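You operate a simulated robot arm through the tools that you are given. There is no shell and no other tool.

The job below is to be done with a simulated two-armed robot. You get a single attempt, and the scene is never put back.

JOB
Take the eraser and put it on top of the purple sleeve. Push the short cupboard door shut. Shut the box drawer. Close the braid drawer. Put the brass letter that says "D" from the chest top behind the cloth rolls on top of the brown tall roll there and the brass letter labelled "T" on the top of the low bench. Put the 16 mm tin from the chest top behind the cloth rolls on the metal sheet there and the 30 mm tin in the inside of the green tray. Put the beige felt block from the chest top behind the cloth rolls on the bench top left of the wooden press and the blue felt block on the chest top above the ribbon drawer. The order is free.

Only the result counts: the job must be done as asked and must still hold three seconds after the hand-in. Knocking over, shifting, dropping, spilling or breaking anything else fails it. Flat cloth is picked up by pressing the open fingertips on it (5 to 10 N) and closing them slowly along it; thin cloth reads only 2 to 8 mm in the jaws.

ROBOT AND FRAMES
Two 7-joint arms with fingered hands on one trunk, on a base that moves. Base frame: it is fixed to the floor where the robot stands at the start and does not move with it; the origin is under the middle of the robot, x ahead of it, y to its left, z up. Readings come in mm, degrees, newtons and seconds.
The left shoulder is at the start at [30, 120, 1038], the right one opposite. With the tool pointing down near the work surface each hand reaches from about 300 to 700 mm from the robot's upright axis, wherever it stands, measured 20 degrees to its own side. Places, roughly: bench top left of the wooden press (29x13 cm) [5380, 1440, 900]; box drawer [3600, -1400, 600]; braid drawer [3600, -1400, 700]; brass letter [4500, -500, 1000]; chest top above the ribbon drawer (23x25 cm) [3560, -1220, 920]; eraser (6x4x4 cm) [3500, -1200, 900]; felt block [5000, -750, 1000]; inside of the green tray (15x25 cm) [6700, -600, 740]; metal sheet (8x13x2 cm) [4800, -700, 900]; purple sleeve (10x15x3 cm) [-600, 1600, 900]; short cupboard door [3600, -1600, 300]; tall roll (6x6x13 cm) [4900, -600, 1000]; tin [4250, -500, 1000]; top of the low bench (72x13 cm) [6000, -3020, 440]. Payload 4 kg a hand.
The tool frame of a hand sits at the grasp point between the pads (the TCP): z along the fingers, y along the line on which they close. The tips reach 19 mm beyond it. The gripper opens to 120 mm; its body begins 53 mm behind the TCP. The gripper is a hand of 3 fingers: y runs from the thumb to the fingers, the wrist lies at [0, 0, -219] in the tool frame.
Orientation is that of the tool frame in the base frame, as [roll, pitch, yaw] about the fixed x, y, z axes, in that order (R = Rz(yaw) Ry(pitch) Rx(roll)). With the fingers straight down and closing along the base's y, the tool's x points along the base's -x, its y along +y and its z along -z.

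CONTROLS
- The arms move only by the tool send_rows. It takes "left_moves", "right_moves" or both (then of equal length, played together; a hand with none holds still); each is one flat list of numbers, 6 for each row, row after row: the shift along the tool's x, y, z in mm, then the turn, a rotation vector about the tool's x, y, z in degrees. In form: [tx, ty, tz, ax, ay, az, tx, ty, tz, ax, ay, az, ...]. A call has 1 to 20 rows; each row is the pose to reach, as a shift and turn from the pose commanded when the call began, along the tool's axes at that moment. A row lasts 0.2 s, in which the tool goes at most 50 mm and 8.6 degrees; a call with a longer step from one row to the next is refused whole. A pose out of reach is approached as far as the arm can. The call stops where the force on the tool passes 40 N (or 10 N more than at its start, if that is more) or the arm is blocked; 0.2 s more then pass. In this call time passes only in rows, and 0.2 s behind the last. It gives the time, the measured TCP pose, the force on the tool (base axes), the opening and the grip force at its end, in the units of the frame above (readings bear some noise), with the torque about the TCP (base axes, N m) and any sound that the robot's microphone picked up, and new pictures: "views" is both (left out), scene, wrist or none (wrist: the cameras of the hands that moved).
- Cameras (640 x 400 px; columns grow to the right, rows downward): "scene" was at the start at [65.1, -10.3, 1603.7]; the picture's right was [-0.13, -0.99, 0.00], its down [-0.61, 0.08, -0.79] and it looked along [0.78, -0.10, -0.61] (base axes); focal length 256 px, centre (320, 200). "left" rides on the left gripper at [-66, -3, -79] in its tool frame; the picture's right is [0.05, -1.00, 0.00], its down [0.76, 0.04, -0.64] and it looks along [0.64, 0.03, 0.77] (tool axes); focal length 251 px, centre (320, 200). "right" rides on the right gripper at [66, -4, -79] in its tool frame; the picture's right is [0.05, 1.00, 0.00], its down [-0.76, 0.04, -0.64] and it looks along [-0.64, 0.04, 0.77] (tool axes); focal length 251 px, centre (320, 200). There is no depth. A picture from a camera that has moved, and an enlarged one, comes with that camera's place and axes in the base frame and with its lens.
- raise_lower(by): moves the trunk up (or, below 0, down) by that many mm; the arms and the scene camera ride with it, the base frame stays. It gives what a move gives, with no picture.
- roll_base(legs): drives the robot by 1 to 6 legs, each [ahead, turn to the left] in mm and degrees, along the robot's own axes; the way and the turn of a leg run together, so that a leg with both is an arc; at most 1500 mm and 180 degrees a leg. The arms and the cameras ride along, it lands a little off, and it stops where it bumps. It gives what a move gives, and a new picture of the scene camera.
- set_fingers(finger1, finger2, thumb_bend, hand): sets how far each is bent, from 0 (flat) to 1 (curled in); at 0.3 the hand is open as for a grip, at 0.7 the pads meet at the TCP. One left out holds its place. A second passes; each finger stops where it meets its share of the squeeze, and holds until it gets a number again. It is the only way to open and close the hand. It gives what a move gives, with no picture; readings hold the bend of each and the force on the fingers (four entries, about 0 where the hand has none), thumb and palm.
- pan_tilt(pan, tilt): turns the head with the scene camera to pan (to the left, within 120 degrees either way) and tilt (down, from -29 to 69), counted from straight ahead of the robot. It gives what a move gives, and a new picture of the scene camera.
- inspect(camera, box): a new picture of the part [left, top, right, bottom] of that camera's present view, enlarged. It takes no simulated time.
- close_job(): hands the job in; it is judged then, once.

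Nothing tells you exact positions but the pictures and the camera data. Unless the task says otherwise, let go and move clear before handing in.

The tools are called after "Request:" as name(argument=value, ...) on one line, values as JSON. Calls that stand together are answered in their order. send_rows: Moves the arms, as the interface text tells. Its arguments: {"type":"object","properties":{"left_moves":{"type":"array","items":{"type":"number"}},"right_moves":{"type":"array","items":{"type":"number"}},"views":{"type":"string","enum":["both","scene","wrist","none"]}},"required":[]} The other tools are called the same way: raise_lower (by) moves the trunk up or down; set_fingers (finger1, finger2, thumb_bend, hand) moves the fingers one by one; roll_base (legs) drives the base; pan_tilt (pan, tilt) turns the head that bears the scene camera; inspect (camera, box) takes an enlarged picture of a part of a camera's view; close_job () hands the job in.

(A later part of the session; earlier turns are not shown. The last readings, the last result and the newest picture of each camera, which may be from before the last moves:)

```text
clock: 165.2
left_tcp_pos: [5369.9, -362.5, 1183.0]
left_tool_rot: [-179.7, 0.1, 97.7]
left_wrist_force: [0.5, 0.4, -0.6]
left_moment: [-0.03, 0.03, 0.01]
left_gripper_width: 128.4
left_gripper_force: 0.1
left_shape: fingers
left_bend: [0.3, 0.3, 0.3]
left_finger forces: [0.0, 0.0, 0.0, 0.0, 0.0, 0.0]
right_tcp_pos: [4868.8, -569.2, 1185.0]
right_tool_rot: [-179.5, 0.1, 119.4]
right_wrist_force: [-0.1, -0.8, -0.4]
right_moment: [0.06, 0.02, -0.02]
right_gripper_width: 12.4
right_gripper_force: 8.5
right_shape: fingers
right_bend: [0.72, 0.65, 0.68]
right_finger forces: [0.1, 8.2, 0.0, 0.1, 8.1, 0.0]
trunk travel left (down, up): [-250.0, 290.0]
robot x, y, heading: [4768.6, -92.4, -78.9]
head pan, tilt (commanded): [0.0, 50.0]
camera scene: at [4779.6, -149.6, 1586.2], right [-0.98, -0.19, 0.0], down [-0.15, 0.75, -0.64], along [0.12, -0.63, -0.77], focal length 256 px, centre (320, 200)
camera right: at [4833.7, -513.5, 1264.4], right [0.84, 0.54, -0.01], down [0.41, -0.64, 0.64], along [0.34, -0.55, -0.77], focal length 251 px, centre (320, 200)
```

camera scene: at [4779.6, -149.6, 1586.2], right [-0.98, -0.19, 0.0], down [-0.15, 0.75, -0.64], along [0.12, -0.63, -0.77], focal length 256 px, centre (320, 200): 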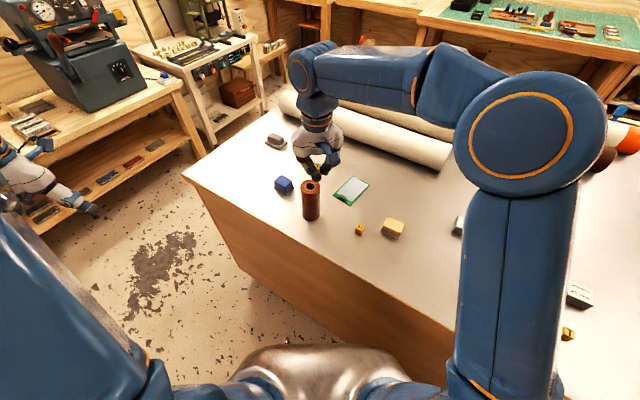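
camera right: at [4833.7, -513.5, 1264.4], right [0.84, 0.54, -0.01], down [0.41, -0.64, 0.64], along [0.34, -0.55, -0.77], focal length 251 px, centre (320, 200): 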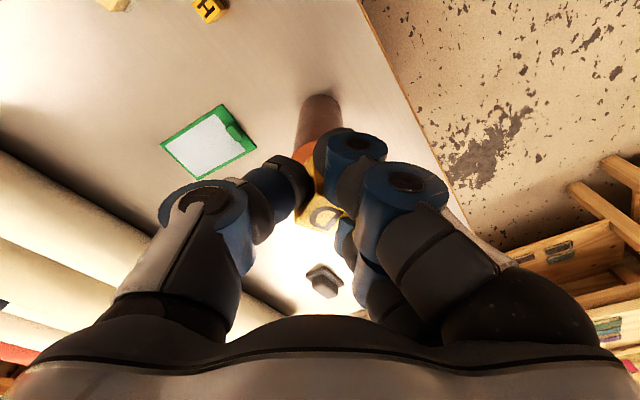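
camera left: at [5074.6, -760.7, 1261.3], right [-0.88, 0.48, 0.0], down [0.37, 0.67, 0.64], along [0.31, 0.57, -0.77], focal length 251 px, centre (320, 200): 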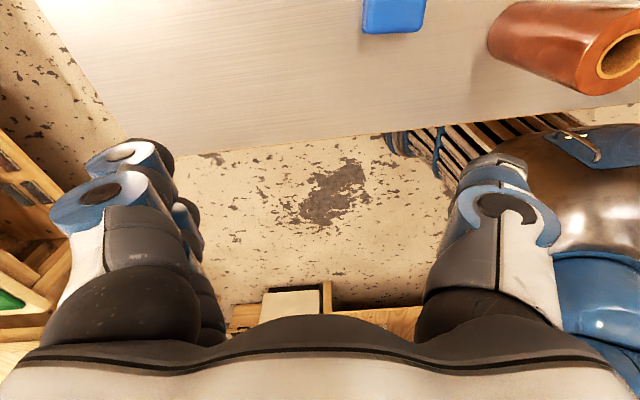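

Request:
send_rows(right_moves=[-45, 0, 0, 0, 0, 0, -90, 0, 0, 0, 0, 0], views="wrist")

Request:
inspect(camera="right", box=[240, 0, 400, 160])

```text
clock: 165.8
left_tcp_pos: [5369.7, -363.6, 1184.4]
left_tool_rot: [-179.9, 0.1, 97.5]
left_wrist_force: [-0.1, 0.3, -0.3]
left_moment: [0.03, -0.02, 0.0]
left_gripper_width: 128.3
left_gripper_force: 0.0
left_shape: fingers
left_bend: [0.3, 0.3, 0.3]
left_finger forces: [0.0, 0.0, 0.1, 0.0, 0.0, 0.1]
right_tcp_pos: [4911.0, -650.1, 1186.5]
right_tool_rot: [-179.5, 0.1, 119.5]
right_wrist_force: [0.9, 0.1, -1.4]
right_moment: [0.02, 0.01, 0.02]
right_gripper_width: 12.6
right_gripper_force: 8.2
right_shape: fingers
right_bend: [0.72, 0.65, 0.68]
right_finger forces: [0.0, 8.1, 0.0, 0.0, 8.0, 0.0]
trunk travel left (down, up): [-250.0, 290.0]
robot x, y, heading: [4770.5, -93.4, -78.7]
head pan, tilt (commanded): [0.0, 50.0]
camera right: at [4876.7, -593.9, 1265.1], right [0.84, 0.54, -0.01], down [0.42, -0.64, 0.64], along [0.34, -0.55, -0.77], focal length 251 px, centre (320, 200)
```

right: 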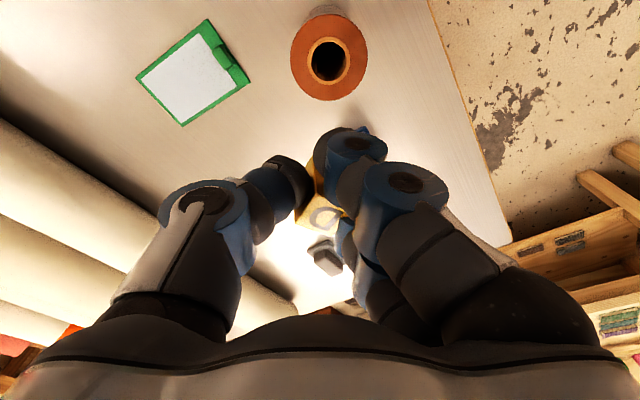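

```text
2.50 times, centred on (320, 80) of right
camera zoom: at [4876.7, -593.9, 1265.1], right [0.84, 0.54, -0.01], down [0.42, -0.64, 0.64], along [0.34, -0.55, -0.77], focal length 629 px, centre (320, 500)
```

zoom: 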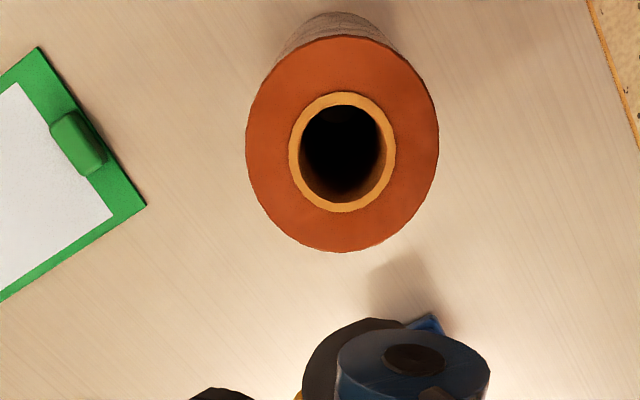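

I see the roll top clearly: a ring about 55 mm across with a ~24 mm hole. I'll set the D on the ring wall, about 17 mm off the axis so it can't drop into the hole. First move over it and descend to just above.

Request:
send_rows(right_moves=[5, 2, 10, 0, 0, 0, 10, 4, 30, 0, 0, 0, 14.6, 5.3, 55, 0, 0, 0, 14.6, 5.3, 75, 0, 0, 0, 14.6, 5.3, 88, 0, 0, 0])

Request:
inspect(camera="right", box=[220, 60, 420, 260])

Request:
inspect(camera="scene", box=[260, 120, 380, 230])

```text
clock: 166.9
left_tcp_pos: [5368.6, -363.5, 1183.4]
left_tool_rot: [-179.9, 0.1, 97.7]
left_wrist_force: [-0.3, -0.1, 0.0]
left_moment: [0.01, -0.02, -0.01]
left_gripper_width: 128.1
left_gripper_force: 0.0
left_shape: fingers
left_bend: [0.3, 0.3, 0.3]
left_finger forces: [0.1, 0.1, 0.1, 0.0, 0.0, 0.1]
right_tcp_pos: [4905.9, -632.4, 1097.2]
right_tool_rot: [-179.6, 0.1, 119.3]
right_wrist_force: [-0.1, -0.9, -0.2]
right_moment: [0.03, -0.02, 0.01]
right_gripper_width: 12.6
right_gripper_force: 8.1
right_shape: fingers
right_bend: [0.72, 0.65, 0.68]
right_finger forces: [0.1, 8.0, 0.0, 0.0, 8.0, 0.1]
trunk travel left (down, up): [-250.0, 290.0]
robot x, y, heading: [4770.0, -92.8, -79.3]
head pan, tilt (commanded): [0.0, 50.0]
camera scene: at [4777.2, -149.4, 1586.2], right [-0.98, -0.19, 0.0], down [-0.15, 0.75, -0.64], along [0.12, -0.63, -0.77], focal length 256 px, centre (320, 200)
camera right: at [4871.3, -576.6, 1176.4], right [0.84, 0.54, -0.01], down [0.41, -0.64, 0.65], along [0.34, -0.55, -0.76], focal length 251 px, centre (320, 200)
```

scene: 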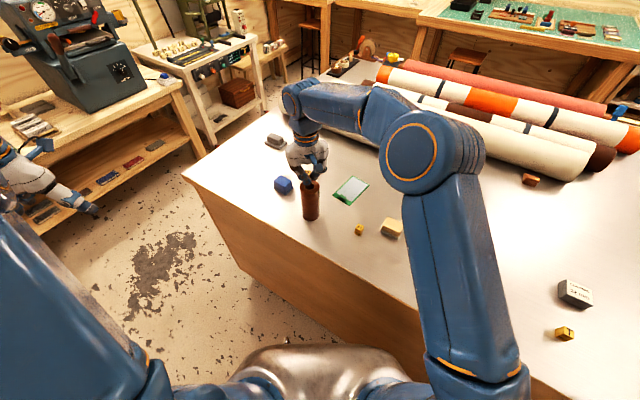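
right: 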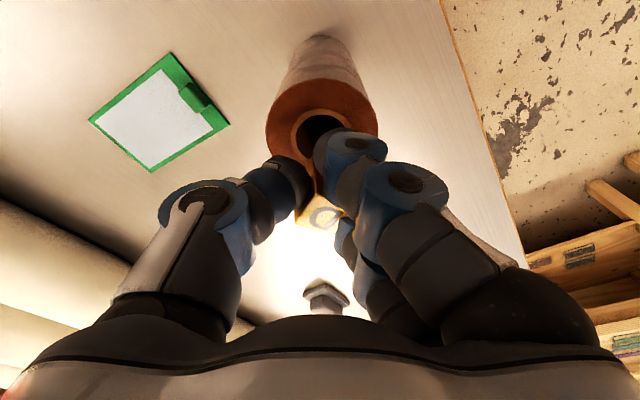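

```text
2.00 times, centred on (320, 160) of right
camera zoom: at [4871.3, -576.6, 1176.4], right [0.84, 0.54, -0.01], down [0.41, -0.64, 0.65], along [0.34, -0.55, -0.76], focal length 503 px, centre (320, 280)
```

zoom: 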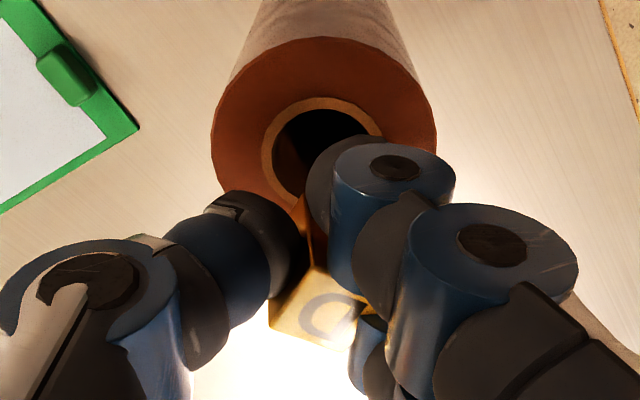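

```text
3.64 times, centred on (320, 175) of scene
camera zoom: at [4777.2, -149.4, 1586.2], right [-0.98, -0.19, 0.0], down [-0.15, 0.75, -0.64], along [0.12, -0.63, -0.77], focal length 932 px, centre (320, 291)
```

zoom: 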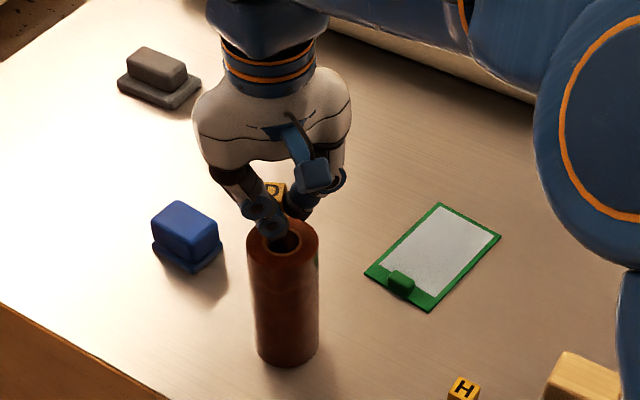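

Request:
send_rows(right_moves=[-4, 0, 3, 0, 0, 0, -4, 0, 6, 0, 0, 0], views="none")

Request:
send_rows(right_moves=[0, 0, 1.5, 0, 0, 0, 0, 0, 3, 0, 0, 0], views="none")

```text
clock: 167.6
left_tcp_pos: [5368.2, -363.3, 1185.8]
left_tool_rot: [-179.9, 0.1, 97.6]
left_wrist_force: [0.1, -0.5, -0.8]
left_moment: [-0.03, 0.04, 0.0]
left_gripper_width: 128.4
left_gripper_force: 0.0
left_shape: fingers
left_bend: [0.3, 0.3, 0.3]
left_finger forces: [0.0, 0.0, 0.1, 0.0, 0.0, 0.0]
right_tcp_pos: [4906.3, -637.1, 1089.5]
right_tool_rot: [-179.5, 0.1, 119.3]
right_wrist_force: [0.7, 0.0, -1.1]
right_moment: [0.0, 0.0, 0.01]
right_gripper_width: 12.3
right_gripper_force: 8.4
right_shape: fingers
right_bend: [0.72, 0.65, 0.68]
right_finger forces: [0.0, 8.0, 0.0, 0.1, 8.0, 0.0]
trunk travel left (down, up): [-250.0, 290.0]
robot x, y, heading: [4771.4, -98.0, -78.8]
head pan, tilt (commanded): [0.0, 50.0]
```

```text
clock: 168.2
left_tcp_pos: [5367.7, -361.8, 1183.7]
left_tool_rot: [-179.9, 0.1, 97.6]
left_wrist_force: [0.5, 0.0, -0.2]
left_moment: [0.01, -0.01, 0.0]
left_gripper_width: 128.1
left_gripper_force: 0.2
left_shape: fingers
left_bend: [0.3, 0.3, 0.3]
left_finger forces: [0.1, 0.0, 0.0, 0.0, 0.0, 0.0]
right_tcp_pos: [4907.0, -637.1, 1089.0]
right_tool_rot: [-179.6, 0.1, 119.3]
right_wrist_force: [0.2, 0.5, 3.3]
right_moment: [-0.01, -0.06, 0.0]
right_gripper_width: 12.5
right_gripper_force: 8.6
right_shape: fingers
right_bend: [0.72, 0.66, 0.68]
right_finger forces: [0.1, 8.7, 0.0, 0.1, 9.1, 0.0]
trunk travel left (down, up): [-250.0, 290.0]
robot x, y, heading: [4765.5, -92.8, -79.0]
head pan, tilt (commanded): [0.0, 50.0]
```

Request:
inspect(camera="right", box=[220, 80, 420, 280])

Request:
inspect(camera="scene", box=[280, 150, 350, 230])

```text
2.00 times, centred on (320, 180) of right
camera zoom: at [4872.5, -579.9, 1167.9], right [0.84, 0.54, -0.01], down [0.41, -0.64, 0.65], along [0.34, -0.55, -0.76], focal length 503 px, centre (320, 240)
```

zoom: 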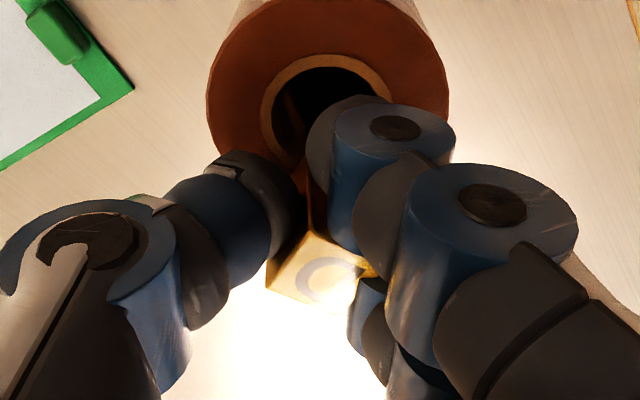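

```text
5.00 times, centred on (315, 190) of scene
camera zoom: at [4777.0, -149.0, 1586.3], right [-0.98, -0.19, 0.0], down [-0.15, 0.75, -0.64], along [0.12, -0.63, -0.77], focal length 1281 px, centre (345, 250)
```

zoom: 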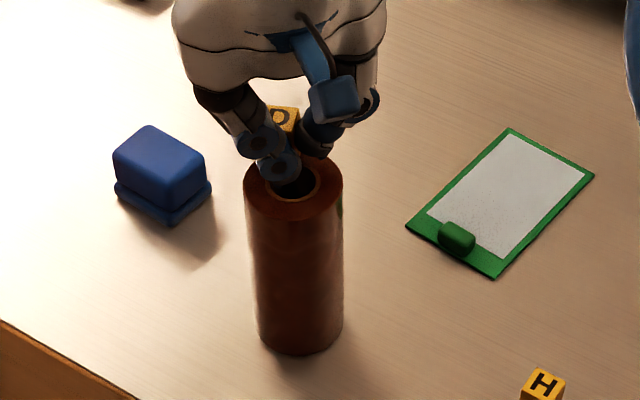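

D touches the ring, but the scene view suggests it's a bit too far towards the outer rim. I'll lift 4 mm, bring it 7 mm towards the axis and set it down again.

Request:
send_rows(right_moves=[0, 0, -4, 0, 0, 0, 4, 0, -5, 0, 0, 0, 7, 0, -4, 0, 0, 0, 7, 0, -1.5, 0, 0, 0, 7, 0, 0, 0, 0, 0], views="none")

Request:
inspect(camera="scene", box=[280, 150, 350, 230])

Request:
inspect(camera="right", box=[220, 40, 420, 240])

```text
clock: 169.3
left_tcp_pos: [5369.0, -362.7, 1184.3]
left_tool_rot: [-179.8, 0.1, 97.6]
left_wrist_force: [0.1, -0.6, -1.2]
left_moment: [0.01, -0.01, -0.01]
left_gripper_width: 128.3
left_gripper_force: 0.0
left_shape: fingers
left_bend: [0.3, 0.3, 0.3]
left_finger forces: [0.0, 0.0, 0.0, 0.0, 0.1, 0.0]
right_tcp_pos: [4904.1, -629.1, 1089.2]
right_tool_rot: [-179.5, 0.3, 119.3]
right_wrist_force: [0.8, -0.2, 2.0]
right_moment: [-0.01, 0.0, -0.01]
right_gripper_width: 12.6
right_gripper_force: 8.6
right_shape: fingers
right_bend: [0.72, 0.66, 0.68]
right_finger forces: [0.0, 8.5, 0.0, 0.0, 8.8, 0.1]
trunk travel left (down, up): [-250.0, 290.0]
robot x, y, heading: [4770.9, -90.7, -79.2]
head pan, tilt (commanded): [0.0, 50.0]
```

```text
5.00 times, centred on (315, 190) of scene
camera zoom: at [4777.1, -149.2, 1586.3], right [-0.98, -0.19, 0.0], down [-0.15, 0.75, -0.64], along [0.12, -0.63, -0.77], focal length 1281 px, centre (345, 250)
```

zoom: 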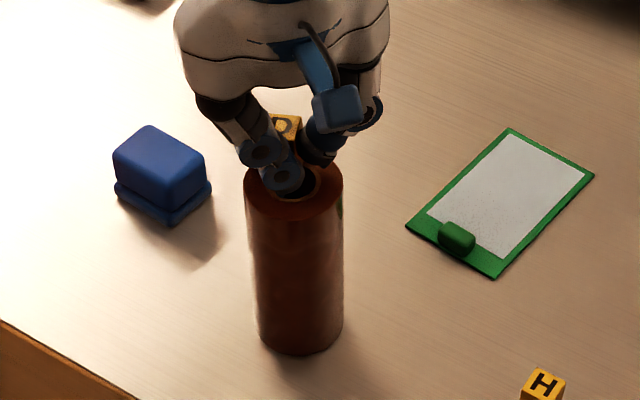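

```text
2.00 times, centred on (320, 140) of right
camera zoom: at [4869.6, -573.4, 1168.4], right [0.84, 0.54, -0.01], down [0.41, -0.64, 0.65], along [0.34, -0.55, -0.76], focal length 503 px, centre (320, 320)
```

zoom: 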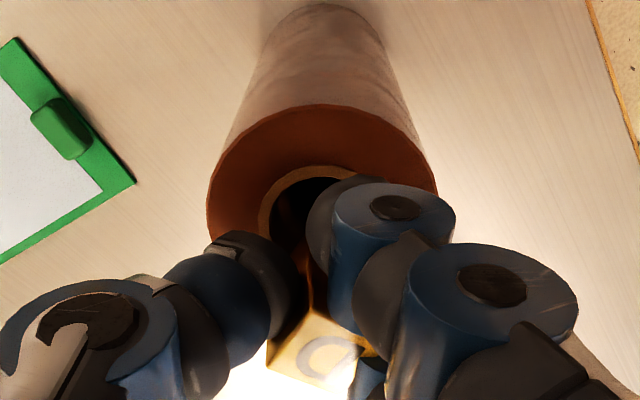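

Both views now put the D 14–20 mm from the axis, resting on the ring. Releasing.

Request:
set_fingers(hand="right", finger1=0.58, finger2=0.58, thumb_bend=0.58)

Request:
inspect(camera="right", box=[220, 40, 420, 240])

```text
clock: 170.3
left_tcp_pos: [5368.4, -362.0, 1184.2]
left_tool_rot: [-179.9, 0.1, 97.6]
left_wrist_force: [-0.3, -0.6, 0.5]
left_moment: [0.02, 0.03, -0.01]
left_gripper_width: 128.4
left_gripper_force: 0.1
left_shape: fingers
left_bend: [0.3, 0.3, 0.3]
left_finger forces: [0.1, 0.0, 0.0, 0.1, 0.0, 0.0]
right_tcp_pos: [4904.6, -629.8, 1089.9]
right_tool_rot: [-179.6, 0.1, 119.3]
right_wrist_force: [-0.2, 0.3, -0.1]
right_moment: [-0.01, -0.03, 0.02]
right_gripper_width: 46.7
right_gripper_force: 0.1
right_shape: fingers
right_bend: [0.57, 0.57, 0.57]
right_finger forces: [0.0, 0.0, 0.0, 0.1, 0.0, 0.0]
trunk travel left (down, up): [-250.0, 290.0]
robot x, y, heading: [4765.1, -92.7, -78.9]
head pan, tilt (commanded): [0.0, 50.0]
```

```text
2.00 times, centred on (320, 140) of right
camera zoom: at [4869.8, -573.4, 1168.2], right [0.84, 0.54, -0.01], down [0.41, -0.64, 0.64], along [0.34, -0.55, -0.76], focal length 503 px, centre (320, 320)
```

zoom: 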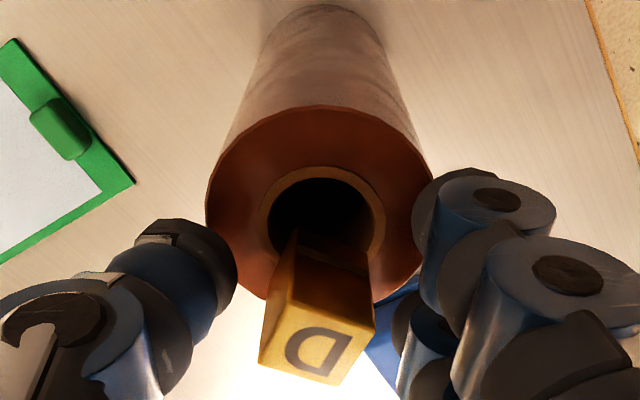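

The D stands on the ring. Lifting the hand straight up.

Request:
send_rows(right_moves=[0, 0, -10, 0, 0, 0, 0, 0, -30, 0, 0, 0, 0, 0, -60, 0, 0, 0, 0, 0, -100, 0, 0, 0, 0, -40, -120, 0, 0, 0, 0, -80, -120, 0, 0, 0])

Request:
inspect(camera="scene", box=[270, 140, 370, 230])

Request:
inspect(camera="right", box=[300, 0, 460, 140])

```text
clock: 171.8
left_tcp_pos: [5367.1, -363.2, 1184.9]
left_tool_rot: [-179.9, 0.0, 97.6]
left_wrist_force: [-0.8, 0.7, -0.8]
left_moment: [0.04, -0.02, 0.04]
left_gripper_width: 128.2
left_gripper_force: 0.0
left_shape: fingers
left_bend: [0.3, 0.3, 0.3]
left_finger forces: [0.1, 0.0, 0.1, 0.0, 0.0, 0.0]
right_tcp_pos: [4834.3, -667.7, 1212.4]
right_tool_rot: [-179.6, 0.0, 119.4]
right_wrist_force: [0.1, -0.3, -0.7]
right_moment: [-0.05, -0.01, 0.01]
right_gripper_width: 46.9
right_gripper_force: 0.1
right_shape: fingers
right_bend: [0.57, 0.57, 0.57]
right_finger forces: [0.0, 0.0, 0.0, 0.0, 0.1, 0.0]
trunk travel left (down, up): [-250.0, 290.0]
robot x, y, heading: [4766.0, -93.4, -79.0]
head pan, tilt (commanded): [0.0, 50.0]
camera scene: at [4776.7, -149.6, 1586.2], right [-0.98, -0.19, 0.0], down [-0.15, 0.75, -0.64], along [0.12, -0.63, -0.77], focal length 256 px, centre (320, 200)
camera right: at [4800.2, -612.0, 1291.2], right [0.84, 0.54, -0.01], down [0.41, -0.64, 0.64], along [0.34, -0.55, -0.76], focal length 251 px, centre (320, 200)
```

scene: 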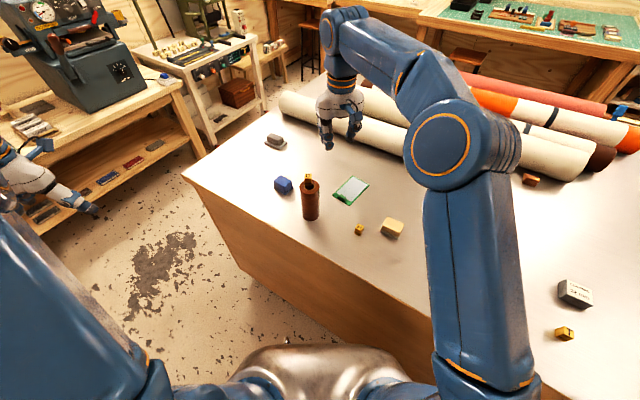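
right: 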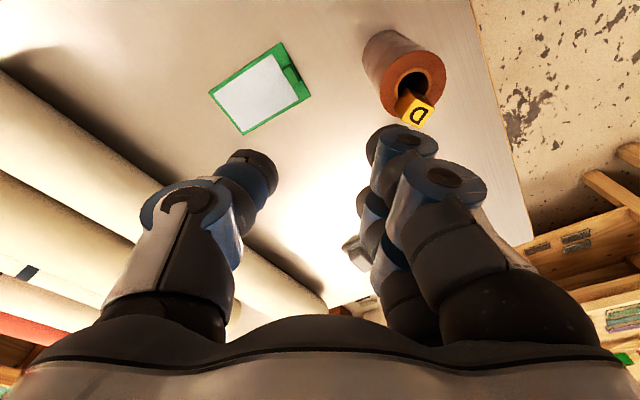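

```text
4.44 times, centred on (320, 185) of scene
camera zoom: at [4776.7, -149.6, 1586.2], right [-0.98, -0.19, 0.0], down [-0.15, 0.75, -0.64], along [0.12, -0.63, -0.77], focal length 1139 px, centre (320, 267)
```

zoom: 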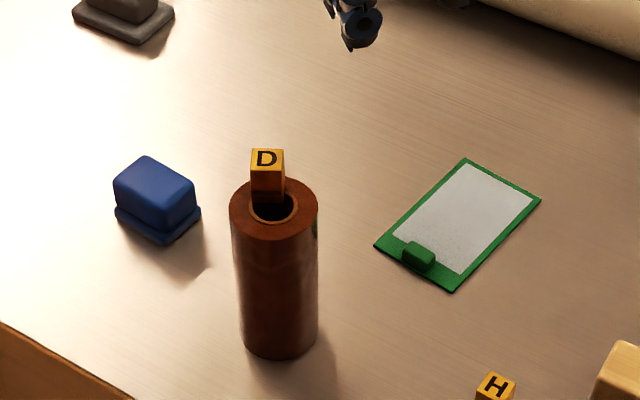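

```text
2.86 times, centred on (380, 70) of right
camera zoom: at [4800.2, -612.0, 1291.2], right [0.84, 0.54, -0.01], down [0.41, -0.64, 0.64], along [0.34, -0.55, -0.76], focal length 718 px, centre (149, 571)
```

zoom: 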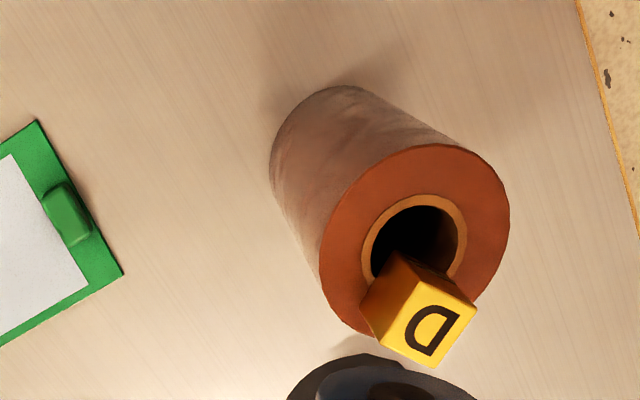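

The D stands firmly on the tall roll. Next the 16 mm tin (≈[4446, −480], top ≈972) with the right hand. I'll raise the trunk a little, open the hand, and move above it with the fingers along its long side.

Request:
raise_lower(by=100)

Request:
set_fingers(hand="right", finger1=0.35, finger2=0.35, thumb_bend=0.35)

Request:
send_rows(right_moves=[35, -24, 10, 0, 0, 5, 71, -49, 20, 0, 0, 10, 106, -74, 40, 0, 0, 15, 142, -98, 60, 0, 0, 20, 177, -123, 85, 0, 0, 25, 212, -147, 110, 0, 0, 30.5, 248, -172, 140, 0, 0, 35.5, 283, -196, 170, 0, 0, 40.5, 319, -221, 200, 0, 0, 45.5, 354, -246, 230, 0, 0, 50.7])

```text
clock: 173.1
left_tcp_pos: [5368.6, -362.7, 1284.4]
left_tool_rot: [-179.9, 0.1, 97.6]
left_wrist_force: [0.3, -0.7, 0.9]
left_moment: [0.02, 0.0, 0.02]
left_gripper_width: 128.2
left_gripper_force: 0.1
left_shape: fingers
left_bend: [0.3, 0.3, 0.3]
left_finger forces: [0.1, 0.0, 0.0, 0.0, 0.0, 0.0]
right_tcp_pos: [4834.8, -668.4, 1310.8]
right_tool_rot: [-179.6, 0.0, 119.2]
right_wrist_force: [-0.7, 0.5, 0.5]
right_moment: [0.0, 0.01, 0.03]
right_gripper_width: 46.5
right_gripper_force: 0.0
right_shape: fingers
right_bend: [0.57, 0.57, 0.57]
right_finger forces: [0.0, 0.0, 0.0, 0.0, 0.0, 0.1]
trunk travel left (down, up): [-350.0, 190.0]
robot x, y, heading: [4765.7, -91.5, -78.9]
head pan, tilt (commanded): [0.0, 50.0]
```

```text
clock: 174.1
left_tcp_pos: [5367.4, -363.1, 1284.5]
left_tool_rot: [-179.9, 0.1, 97.6]
left_wrist_force: [0.5, 0.0, 0.0]
left_moment: [0.03, -0.01, 0.0]
left_gripper_width: 128.1
left_gripper_force: 0.0
left_shape: fingers
left_bend: [0.3, 0.3, 0.3]
left_finger forces: [0.1, 0.0, 0.1, 0.1, 0.0, 0.1]
right_tcp_pos: [4833.9, -667.8, 1312.2]
right_tool_rot: [-179.6, 0.1, 119.3]
right_wrist_force: [0.0, 0.0, -0.2]
right_moment: [-0.03, 0.0, -0.05]
right_gripper_width: 113.5
right_gripper_force: 0.0
right_shape: fingers
right_bend: [0.35, 0.35, 0.35]
right_finger forces: [0.0, 0.0, 0.0, 0.1, 0.1, 0.1]
trunk travel left (down, up): [-350.0, 190.0]
robot x, y, heading: [4767.6, -96.0, -78.9]
head pan, tilt (commanded): [0.0, 50.0]
```

```text
refused: row 7 steps farther than a row can; nothing moved
```

Request:
send_rows(right_moves=[30, -20, 10, 0, 0, 4.3, 60, -41, 20, 0, 0, 8.5, 89, -62, 40, 0, 0, 12.7, 118, -82, 60, 0, 0, 17, 148, -102, 80, 0, 0, 21, 177, -123, 100, 0, 0, 25.4, 207, -143, 122, 0, 0, 29.6, 236, -164, 144, 0, 0, 33.8, 266, -184, 166, 0, 0, 38, 295, -205, 188, 0, 0, 42.3, 325, -225, 210, 0, 0, 46.5, 354, -246, 230, 0, 0, 50.7])

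```text
clock: 176.7
left_tcp_pos: [5366.5, -362.6, 1285.3]
left_tool_rot: [-179.9, 0.1, 97.6]
left_wrist_force: [-0.9, 0.3, 0.5]
left_moment: [-0.01, -0.02, 0.0]
left_gripper_width: 128.1
left_gripper_force: 0.0
left_shape: fingers
left_bend: [0.3, 0.3, 0.3]
left_finger forces: [0.0, 0.0, 0.0, 0.1, 0.1, 0.1]
right_tcp_pos: [4444.1, -481.1, 1080.2]
right_tool_rot: [-179.9, 0.4, 68.6]
right_wrist_force: [-0.6, 0.5, -0.6]
right_moment: [-0.01, -0.01, 0.0]
right_gripper_width: 113.8
right_gripper_force: 0.1
right_shape: fingers
right_bend: [0.35, 0.35, 0.35]
right_finger forces: [0.0, 0.0, 0.0, 0.0, 0.1, 0.1]
trunk travel left (down, up): [-350.0, 190.0]
robot x, y, heading: [4767.1, -95.1, -78.7]
head pan, tilt (commanded): [0.0, 50.0]
camera scene: at [4775.9, -149.1, 1686.3], right [-0.98, -0.19, 0.0], down [-0.15, 0.75, -0.64], along [0.12, -0.63, -0.77], focal length 256 px, centre (320, 200)
camera right: at [4466.2, -417.3, 1159.6], right [0.95, -0.31, 0.0], down [-0.24, -0.72, 0.65], along [-0.21, -0.62, -0.76], focal length 251 px, centre (320, 200)
```

scene: 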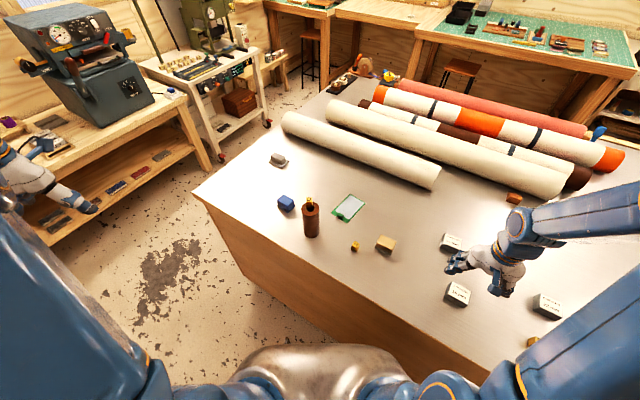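
right: 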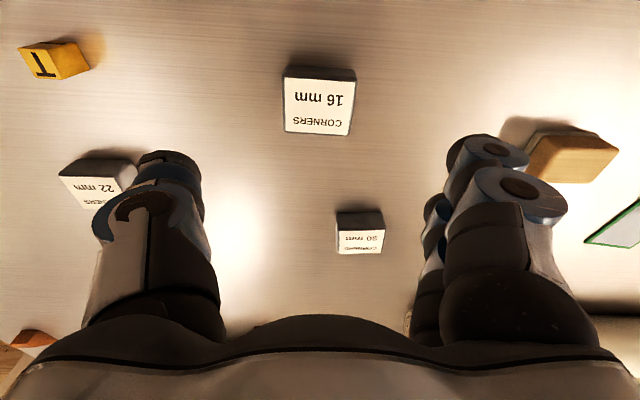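

The 16 mm tin is right under the hand, turned by about 3°. Descending and gripping it.

Request:
send_rows(right_moves=[-0.5, -1, 35, 0, 0, 3.4, -0.5, -1, 70, 0, 0, 3.4, -0.5, -1, 100, 0, 0, 3.4, -0.5, -1, 112, 0, 0, 3.4, -0.5, -1, 118, 0, 0, 3.4], views="wrist")

Request:
set_fingers(hand="right", finger1=0.65, finger2=0.65, thumb_bend=0.65)

Request:
inspect(camera="right", box=[120, 60, 520, 310])

```text
clock: 177.9
left_tcp_pos: [5367.8, -363.6, 1284.2]
left_tool_rot: [-180.0, 0.2, 97.7]
left_wrist_force: [-0.2, -0.3, -0.1]
left_moment: [0.0, -0.01, -0.02]
left_gripper_width: 128.1
left_gripper_force: 0.1
left_shape: fingers
left_bend: [0.3, 0.3, 0.3]
left_finger forces: [0.1, 0.0, 0.1, 0.0, 0.0, 0.1]
right_tcp_pos: [4443.9, -480.8, 965.0]
right_tool_rot: [-179.8, 0.5, 65.2]
right_wrist_force: [-0.3, 0.4, 0.4]
right_moment: [0.0, -0.01, -0.03]
right_gripper_width: 113.7
right_gripper_force: 0.1
right_shape: fingers
right_bend: [0.35, 0.35, 0.35]
right_finger forces: [0.0, 0.0, 0.0, 0.0, 0.0, 0.0]
trunk travel left (down, up): [-350.0, 190.0]
robot x, y, heading: [4765.1, -93.7, -78.9]
head pan, tilt (commanded): [0.0, 50.0]
camera right: at [4469.3, -419.1, 1044.4], right [0.93, -0.37, 0.0], down [-0.28, -0.71, 0.65], along [-0.24, -0.6, -0.76], focal length 251 px, centre (320, 200)
```

right: 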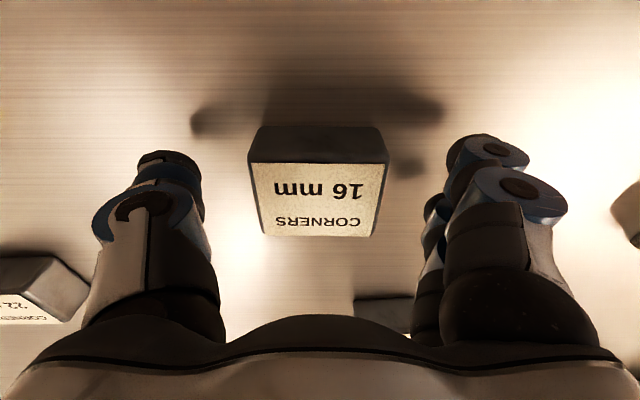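

```text
clock: 178.9
left_tcp_pos: [5368.1, -362.0, 1284.8]
left_tool_rot: [-179.9, 0.1, 97.6]
left_wrist_force: [1.0, 0.3, 0.0]
left_moment: [0.03, 0.01, 0.03]
left_gripper_width: 128.2
left_gripper_force: 0.0
left_shape: fingers
left_bend: [0.3, 0.3, 0.3]
left_finger forces: [0.1, 0.0, 0.0, 0.0, 0.0, 0.0]
right_tcp_pos: [4443.5, -482.0, 965.0]
right_tool_rot: [-179.9, 0.3, 65.2]
right_wrist_force: [-0.2, -0.1, 0.8]
right_moment: [0.01, 0.0, 0.02]
right_gripper_width: 61.5
right_gripper_force: 24.2
right_shape: fingers
right_bend: [0.55, 0.55, 0.52]
right_finger forces: [12.2, 12.2, 0.1, 0.0, 24.4, 0.0]
trunk travel left (down, up): [-350.0, 190.0]
robot x, y, heading: [4767.9, -91.6, -78.8]
head pan, tilt (commanded): [0.0, 50.0]
```

```text
1.60 times, centred on (320, 185) of right
camera zoom: at [4469.2, -419.1, 1044.5], right [0.93, -0.37, 0.0], down [-0.28, -0.71, 0.65], along [-0.24, -0.6, -0.76], focal length 402 px, centre (320, 224)
```

zoom: 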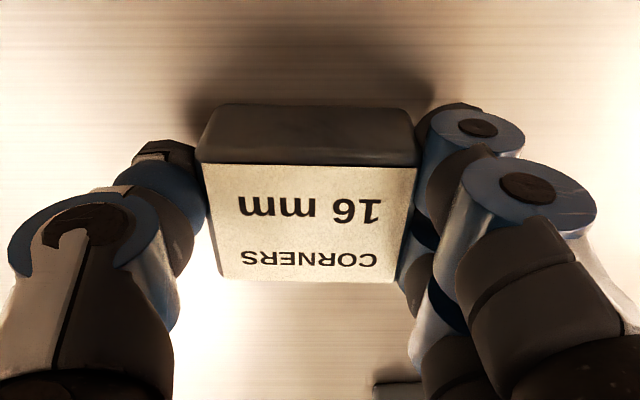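

Firm, even grip (12/12/24 N). Lifting slightly and checking the sheet's outline for placement.

Request:
send_rows(right_moves=[0, 0, -10, 0, 0, 0, 0, 0, -40, 0, 0, 0, 0, 0, -80, 0, 0, 0, 0, 0, -120, 0, 0, 0], views="none")

Request:
inspect(camera="scene", box=[320, 180, 384, 230])

```text
clock: 179.9
left_tcp_pos: [5367.6, -361.8, 1285.0]
left_tool_rot: [-179.9, 0.1, 97.7]
left_wrist_force: [0.4, 0.1, 0.3]
left_moment: [-0.02, -0.01, 0.0]
left_gripper_width: 128.3
left_gripper_force: 0.1
left_shape: fingers
left_bend: [0.3, 0.3, 0.3]
left_finger forces: [0.0, 0.0, 0.0, 0.0, 0.0, 0.1]
right_tcp_pos: [4448.0, -481.3, 1087.4]
right_tool_rot: [-179.9, 0.4, 65.3]
right_wrist_force: [-0.5, 0.1, 0.1]
right_moment: [0.0, -0.01, -0.04]
right_gripper_width: 61.4
right_gripper_force: 24.2
right_shape: fingers
right_bend: [0.55, 0.55, 0.52]
right_finger forces: [12.3, 12.2, 0.0, 0.0, 24.5, 0.0]
trunk travel left (down, up): [-350.0, 190.0]
robot x, y, heading: [4766.8, -93.0, -78.9]
head pan, tilt (commanded): [0.0, 50.0]
```

```text
8.00 times, centred on (352, 205) of scene
camera zoom: at [4777.7, -147.9, 1686.3], right [-0.98, -0.19, 0.0], down [-0.15, 0.75, -0.64], along [0.12, -0.63, -0.77], focal length 2050 px, centre (64, 160)
```

zoom: 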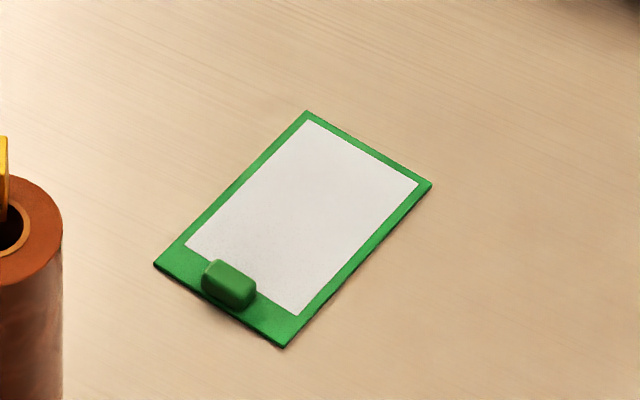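

The sheet measures about 72×121 mm with its centre at [4783, −748], long axis at −118°. I'll carry the tin over it.

Request:
send_rows(right_moves=[-10, 42, -20, 0, 0, 0.4, -20, 84, -30, 0, 0, 0.7, -30, 126, -40, 0, 0, 1, -40, 168, -40, 0, 0, 1.4, -50, 209, -40, 0, 0, 1.7, -60, 251, -40, 0, 0, 2, -70, 292, -40, 0, 0, 2.5, -80, 334, -40, 0, 0, 2.8, -90, 376, -30, 0, 0, 3.1, -99.3, 417, -10, 0, 0, 3.5])

Request:
inspect(camera="scene", box=[290, 150, 410, 230])

```text
clock: 182.1
left_tcp_pos: [5368.9, -364.9, 1283.4]
left_tool_rot: [-179.8, 0.1, 97.5]
left_wrist_force: [-0.2, -0.4, 0.2]
left_moment: [0.01, 0.04, 0.0]
left_gripper_width: 127.9
left_gripper_force: 0.1
left_shape: fingers
left_bend: [0.3, 0.3, 0.3]
left_finger forces: [0.0, 0.0, 0.0, 0.1, 0.0, 0.0]
right_tcp_pos: [4782.2, -747.6, 1094.4]
right_tool_rot: [-179.7, 0.5, 61.8]
right_wrist_force: [-0.1, -0.1, -1.2]
right_moment: [0.04, 0.02, 0.01]
right_gripper_width: 61.4
right_gripper_force: 24.5
right_shape: fingers
right_bend: [0.55, 0.55, 0.52]
right_finger forces: [12.2, 12.0, 0.0, 0.0, 24.1, 0.0]
trunk travel left (down, up): [-350.0, 190.0]
robot x, y, heading: [4767.0, -93.9, -78.9]
head pan, tilt (commanded): [0.0, 50.0]
camera scene: at [4778.9, -151.4, 1686.1], right [-0.98, -0.19, 0.0], down [-0.15, 0.75, -0.64], along [0.12, -0.63, -0.77], focal length 256 px, centre (320, 200)
camera right: at [4811.9, -687.3, 1173.3], right [0.9, -0.43, 0.0], down [-0.32, -0.69, 0.65], along [-0.28, -0.59, -0.76], focal length 251 px, centre (320, 200)
```

scene: 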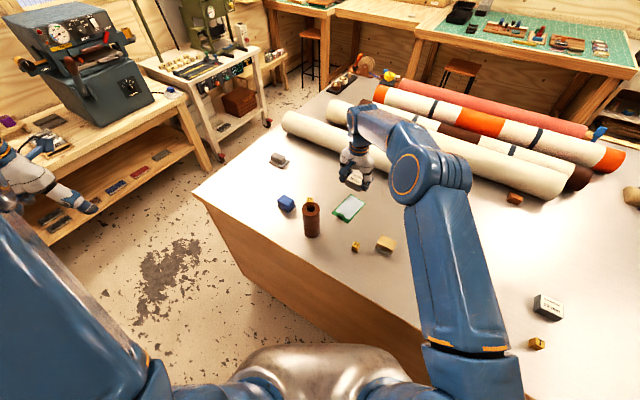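
right: 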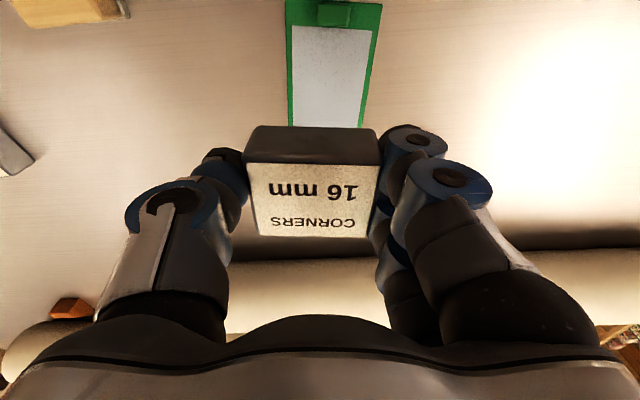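

```text
5.00 times, centred on (350, 190) of scene
camera zoom: at [4778.9, -151.4, 1686.1], right [-0.98, -0.19, 0.0], down [-0.15, 0.75, -0.64], along [0.12, -0.63, -0.77], focal length 1281 px, centre (170, 250)
```

zoom: 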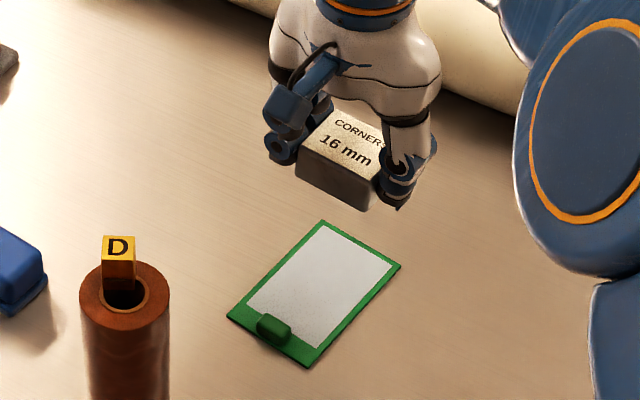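

The wrist view shows the sheet's centre line about 9 mm to the finger side; I'll correct that and lower the tin.

Request:
send_rows(right_moves=[0, 5, 30, 0, 0, 0, 0, 9, 65, 0, 0, 0, 0, 9, 95, 0, 0, 0, 0, 9, 112, 0, 0, 0, 0, 9, 118, 0, 0, 0], views="wrist")

Request:
send_rows(right_moves=[0, 0, 2, 0, 0, 0, 0, 0, 4, 0, 0, 0], views="none")

Request:
send_rows(right_moves=[0, 0, 1.5, 0, 0, 0, 0, 0, 3, 0, 0, 0], views="none")

```text
clock: 183.3
left_tcp_pos: [5366.8, -363.3, 1284.0]
left_tool_rot: [-179.9, 0.1, 97.6]
left_wrist_force: [-0.3, 0.7, 0.2]
left_moment: [0.01, -0.01, -0.01]
left_gripper_width: 128.3
left_gripper_force: 0.1
left_shape: fingers
left_bend: [0.3, 0.3, 0.3]
left_finger forces: [0.1, 0.0, 0.0, 0.1, 0.0, 0.0]
right_tcp_pos: [4787.2, -751.3, 976.3]
right_tool_rot: [-179.8, 0.6, 61.7]
right_wrist_force: [0.0, 0.0, -1.3]
right_moment: [0.0, 0.0, -0.03]
right_gripper_width: 61.4
right_gripper_force: 24.0
right_shape: fingers
right_bend: [0.55, 0.55, 0.52]
right_finger forces: [12.1, 12.1, 0.0, 0.0, 24.1, 0.0]
trunk travel left (down, up): [-350.0, 190.0]
robot x, y, heading: [4770.1, -97.7, -79.1]
head pan, tilt (commanded): [0.0, 50.0]
camera right: at [4816.7, -690.8, 1055.2], right [0.9, -0.43, 0.0], down [-0.32, -0.69, 0.65], along [-0.28, -0.59, -0.76], focal length 251 px, centre (320, 200)
```

right: 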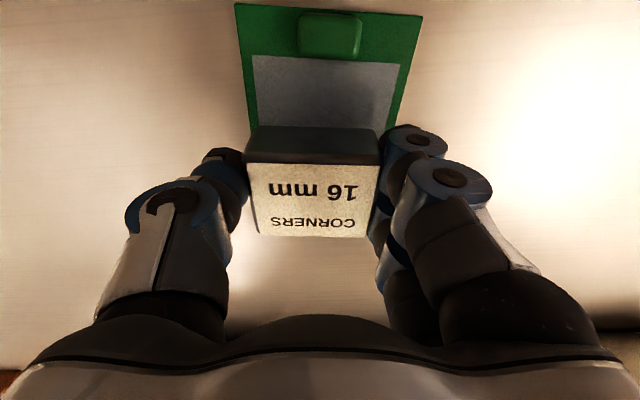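

```text
clock: 183.9
left_tcp_pos: [5367.8, -364.1, 1282.8]
left_tool_rot: [-179.8, 0.1, 97.6]
left_wrist_force: [0.1, -0.7, 0.0]
left_moment: [0.01, -0.01, -0.03]
left_gripper_width: 128.1
left_gripper_force: 0.1
left_shape: fingers
left_bend: [0.3, 0.3, 0.3]
left_finger forces: [0.1, 0.0, 0.1, 0.0, 0.0, 0.0]
right_tcp_pos: [4788.7, -751.4, 972.5]
right_tool_rot: [-179.7, 0.4, 61.6]
right_wrist_force: [0.1, -0.3, -0.9]
right_moment: [0.0, -0.03, 0.0]
right_gripper_width: 61.2
right_gripper_force: 24.2
right_shape: fingers
right_bend: [0.55, 0.55, 0.52]
right_finger forces: [12.3, 12.1, 0.0, 0.0, 24.2, 0.0]
trunk travel left (down, up): [-350.0, 190.0]
robot x, y, heading: [4765.4, -92.1, -79.0]
head pan, tilt (commanded): [0.0, 50.0]
```

```text
clock: 184.5
left_tcp_pos: [5367.4, -363.4, 1284.6]
left_tool_rot: [-179.9, 0.0, 97.6]
left_wrist_force: [0.0, 0.0, 1.1]
left_moment: [0.02, -0.04, 0.02]
left_gripper_width: 128.3
left_gripper_force: 0.1
left_shape: fingers
left_bend: [0.3, 0.3, 0.3]
left_finger forces: [0.0, 0.0, 0.1, 0.0, 0.1, 0.1]
right_tcp_pos: [4788.4, -751.3, 968.7]
right_tool_rot: [-179.9, 0.5, 61.7]
right_wrist_force: [-0.8, -0.2, -0.9]
right_moment: [-0.02, -0.04, 0.01]
right_gripper_width: 61.4
right_gripper_force: 24.2
right_shape: fingers
right_bend: [0.55, 0.55, 0.52]
right_finger forces: [12.2, 12.1, 0.0, 0.0, 24.2, 0.0]
trunk travel left (down, up): [-350.0, 190.0]
robot x, y, heading: [4767.7, -94.2, -78.6]
head pan, tilt (commanded): [0.0, 50.0]
```

Request:
send_rows(right_moves=[0, 1, 1.5, 0, 0, 0, 0, 2, 3, 0, 0, 0], views="none")

Request:
send_rows(right_moves=[0, 0, 1.5, 0, 0, 0, 0, 0, 2.5, 0, 0, 0], views="none")

```text
clock: 185.1
left_tcp_pos: [5367.6, -361.6, 1284.8]
left_tool_rot: [-179.9, 0.1, 97.7]
left_wrist_force: [0.6, 0.1, 0.5]
left_moment: [-0.02, -0.01, 0.03]
left_gripper_width: 128.3
left_gripper_force: 0.1
left_shape: fingers
left_bend: [0.3, 0.3, 0.3]
left_finger forces: [0.1, 0.0, 0.1, 0.0, 0.1, 0.0]
right_tcp_pos: [4790.5, -752.6, 967.6]
right_tool_rot: [-179.9, 0.6, 61.8]
right_wrist_force: [-2.8, -0.5, 8.3]
right_moment: [0.13, 0.3, 0.03]
right_gripper_width: 61.2
right_gripper_force: 25.3
right_shape: fingers
right_bend: [0.56, 0.55, 0.52]
right_finger forces: [11.9, 11.9, 0.0, 0.1, 26.5, 0.0]
trunk travel left (down, up): [-350.0, 190.0]
robot x, y, heading: [4766.7, -92.4, -78.9]
head pan, tilt (commanded): [0.0, 50.0]
```

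```text
clock: 185.7
left_tcp_pos: [5367.3, -360.7, 1285.8]
left_tool_rot: [-179.9, 0.2, 97.6]
left_wrist_force: [-0.5, 0.6, -0.8]
left_moment: [0.0, 0.01, 0.01]
left_gripper_width: 128.3
left_gripper_force: 0.1
left_shape: fingers
left_bend: [0.3, 0.3, 0.3]
left_finger forces: [0.1, 0.1, 0.0, 0.1, 0.1, 0.1]
right_tcp_pos: [4791.3, -752.8, 967.3]
right_tool_rot: [-180.0, 0.7, 61.8]
right_wrist_force: [-4.5, -3.1, 24.1]
right_moment: [0.2, 0.46, 0.14]
right_gripper_width: 61.0
right_gripper_force: 26.7
right_shape: fingers
right_bend: [0.56, 0.55, 0.53]
right_finger forces: [12.5, 12.4, 0.0, 0.0, 28.1, 0.1]
trunk travel left (down, up): [-350.0, 190.0]
robot x, y, heading: [4765.7, -90.8, -78.7]
head pan, tilt (commanded): [0.0, 50.0]
```

Tin is on the sheet. Easing the pressure and releasing.

Request:
send_rows(right_moves=[0, 0, -2, 0, 0, 0], views="none")

Request:
set_fingers(hand="right", finger1=0.45, finger2=0.45, thumb_bend=0.42)

Request:
send_rows(right_moves=[0, 0, -20, 0, 0, 0, 0, 0, -60, 0, 0, 0, 0, 0, -105, 0, 0, 0, 0, 0, -150, 0, 0, 0, 0, -40, -180, 0, 0, 0, 0, -85, -190, 0, 0, 0])

Request:
inspect(camera="scene", box=[280, 160, 420, 250])

```text
clock: 186.1
left_tcp_pos: [5367.7, -362.1, 1285.2]
left_tool_rot: [-180.0, 0.3, 97.6]
left_wrist_force: [-0.1, -0.5, -0.2]
left_moment: [0.0, 0.03, 0.01]
left_gripper_width: 128.4
left_gripper_force: 0.0
left_shape: fingers
left_bend: [0.3, 0.3, 0.3]
left_finger forces: [0.1, 0.0, 0.1, 0.0, 0.0, 0.0]
right_tcp_pos: [4790.3, -751.3, 966.9]
right_tool_rot: [-180.0, 0.6, 61.7]
right_wrist_force: [-4.3, -6.5, 21.7]
right_moment: [0.1, 0.35, 0.16]
right_gripper_width: 61.2
right_gripper_force: 26.0
right_shape: fingers
right_bend: [0.56, 0.55, 0.53]
right_finger forces: [13.5, 12.9, 0.0, 0.1, 27.1, 0.1]
trunk travel left (down, up): [-350.0, 190.0]
robot x, y, heading: [4765.5, -92.9, -79.0]
head pan, tilt (commanded): [0.0, 50.0]
```

```text
clock: 187.1
left_tcp_pos: [5367.3, -362.7, 1286.2]
left_tool_rot: [-179.9, 0.3, 97.6]
left_wrist_force: [-0.4, 0.2, 0.3]
left_moment: [0.05, -0.02, 0.03]
left_gripper_width: 128.4
left_gripper_force: 0.1
left_shape: fingers
left_bend: [0.3, 0.3, 0.3]
left_finger forces: [0.0, 0.0, 0.0, 0.0, 0.1, 0.0]
right_tcp_pos: [4790.8, -751.7, 963.7]
right_tool_rot: [-179.9, 0.4, 61.7]
right_wrist_force: [-0.7, -0.8, -0.4]
right_moment: [0.01, 0.03, 0.01]
right_gripper_width: 88.1
right_gripper_force: 0.2
right_shape: fingers
right_bend: [0.45, 0.45, 0.42]
right_finger forces: [0.0, 0.0, 0.0, 0.0, 0.0, 0.0]
trunk travel left (down, up): [-350.0, 190.0]
robot x, y, heading: [4766.0, -94.6, -78.8]
head pan, tilt (commanded): [0.0, 50.0]
```

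```text
clock: 188.5
left_tcp_pos: [5367.2, -362.0, 1284.6]
left_tool_rot: [-179.9, 0.3, 97.7]
left_wrist_force: [-0.6, 0.1, -0.6]
left_moment: [-0.01, -0.04, 0.0]
left_gripper_width: 128.5
left_gripper_force: 0.1
left_shape: fingers
left_bend: [0.3, 0.3, 0.3]
left_finger forces: [0.1, 0.1, 0.0, 0.0, 0.1, 0.0]
right_tcp_pos: [4710.6, -709.9, 1156.8]
right_tool_rot: [-180.0, 0.5, 61.7]
right_wrist_force: [0.3, 0.3, 0.6]
right_moment: [-0.02, -0.05, -0.03]
right_gripper_width: 88.1
right_gripper_force: 0.2
right_shape: fingers
right_bend: [0.45, 0.45, 0.42]
right_finger forces: [0.0, 0.1, 0.0, 0.1, 0.0, 0.0]
trunk travel left (down, up): [-350.0, 190.0]
robot x, y, heading: [4767.8, -92.2, -78.8]
head pan, tilt (commanded): [0.0, 50.0]
camera scene: at [4775.9, -148.4, 1686.3], right [-0.98, -0.19, 0.0], down [-0.15, 0.75, -0.64], along [0.12, -0.63, -0.77], focal length 256 px, centre (320, 200)
camera right: at [4741.2, -649.1, 1235.5], right [0.9, -0.43, 0.0], down [-0.32, -0.69, 0.65], along [-0.28, -0.59, -0.76], focal length 251 px, centre (320, 200)
```

scene: 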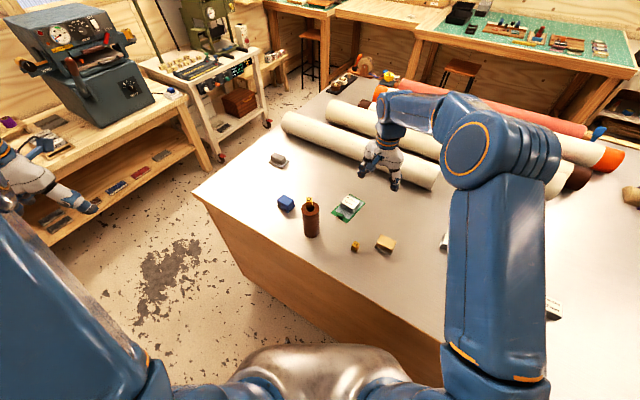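
right: 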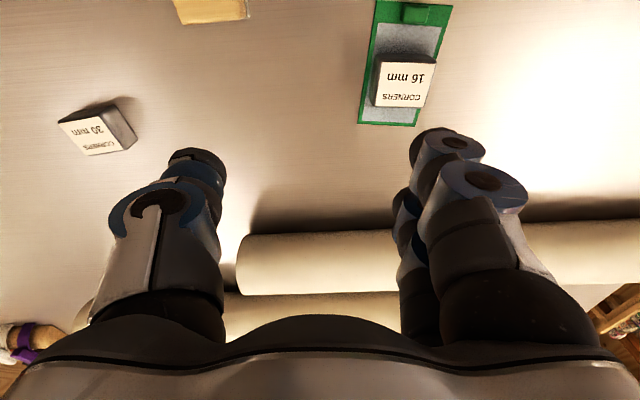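

```text
4.44 times, centred on (350, 205) of scene
camera zoom: at [4775.9, -148.4, 1686.3], right [-0.98, -0.19, 0.0], down [-0.15, 0.75, -0.64], along [0.12, -0.63, -0.77], focal length 1139 px, centre (187, 178)
```

zoom: 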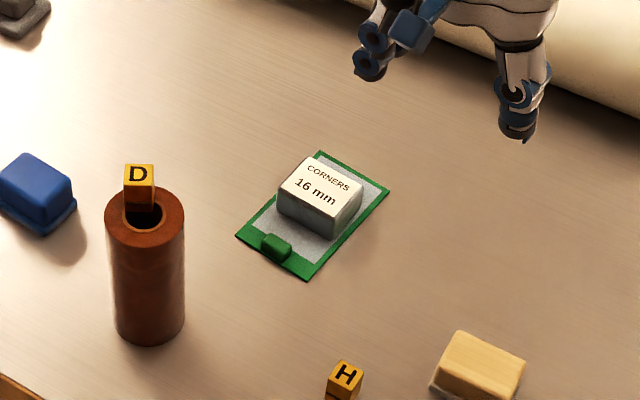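

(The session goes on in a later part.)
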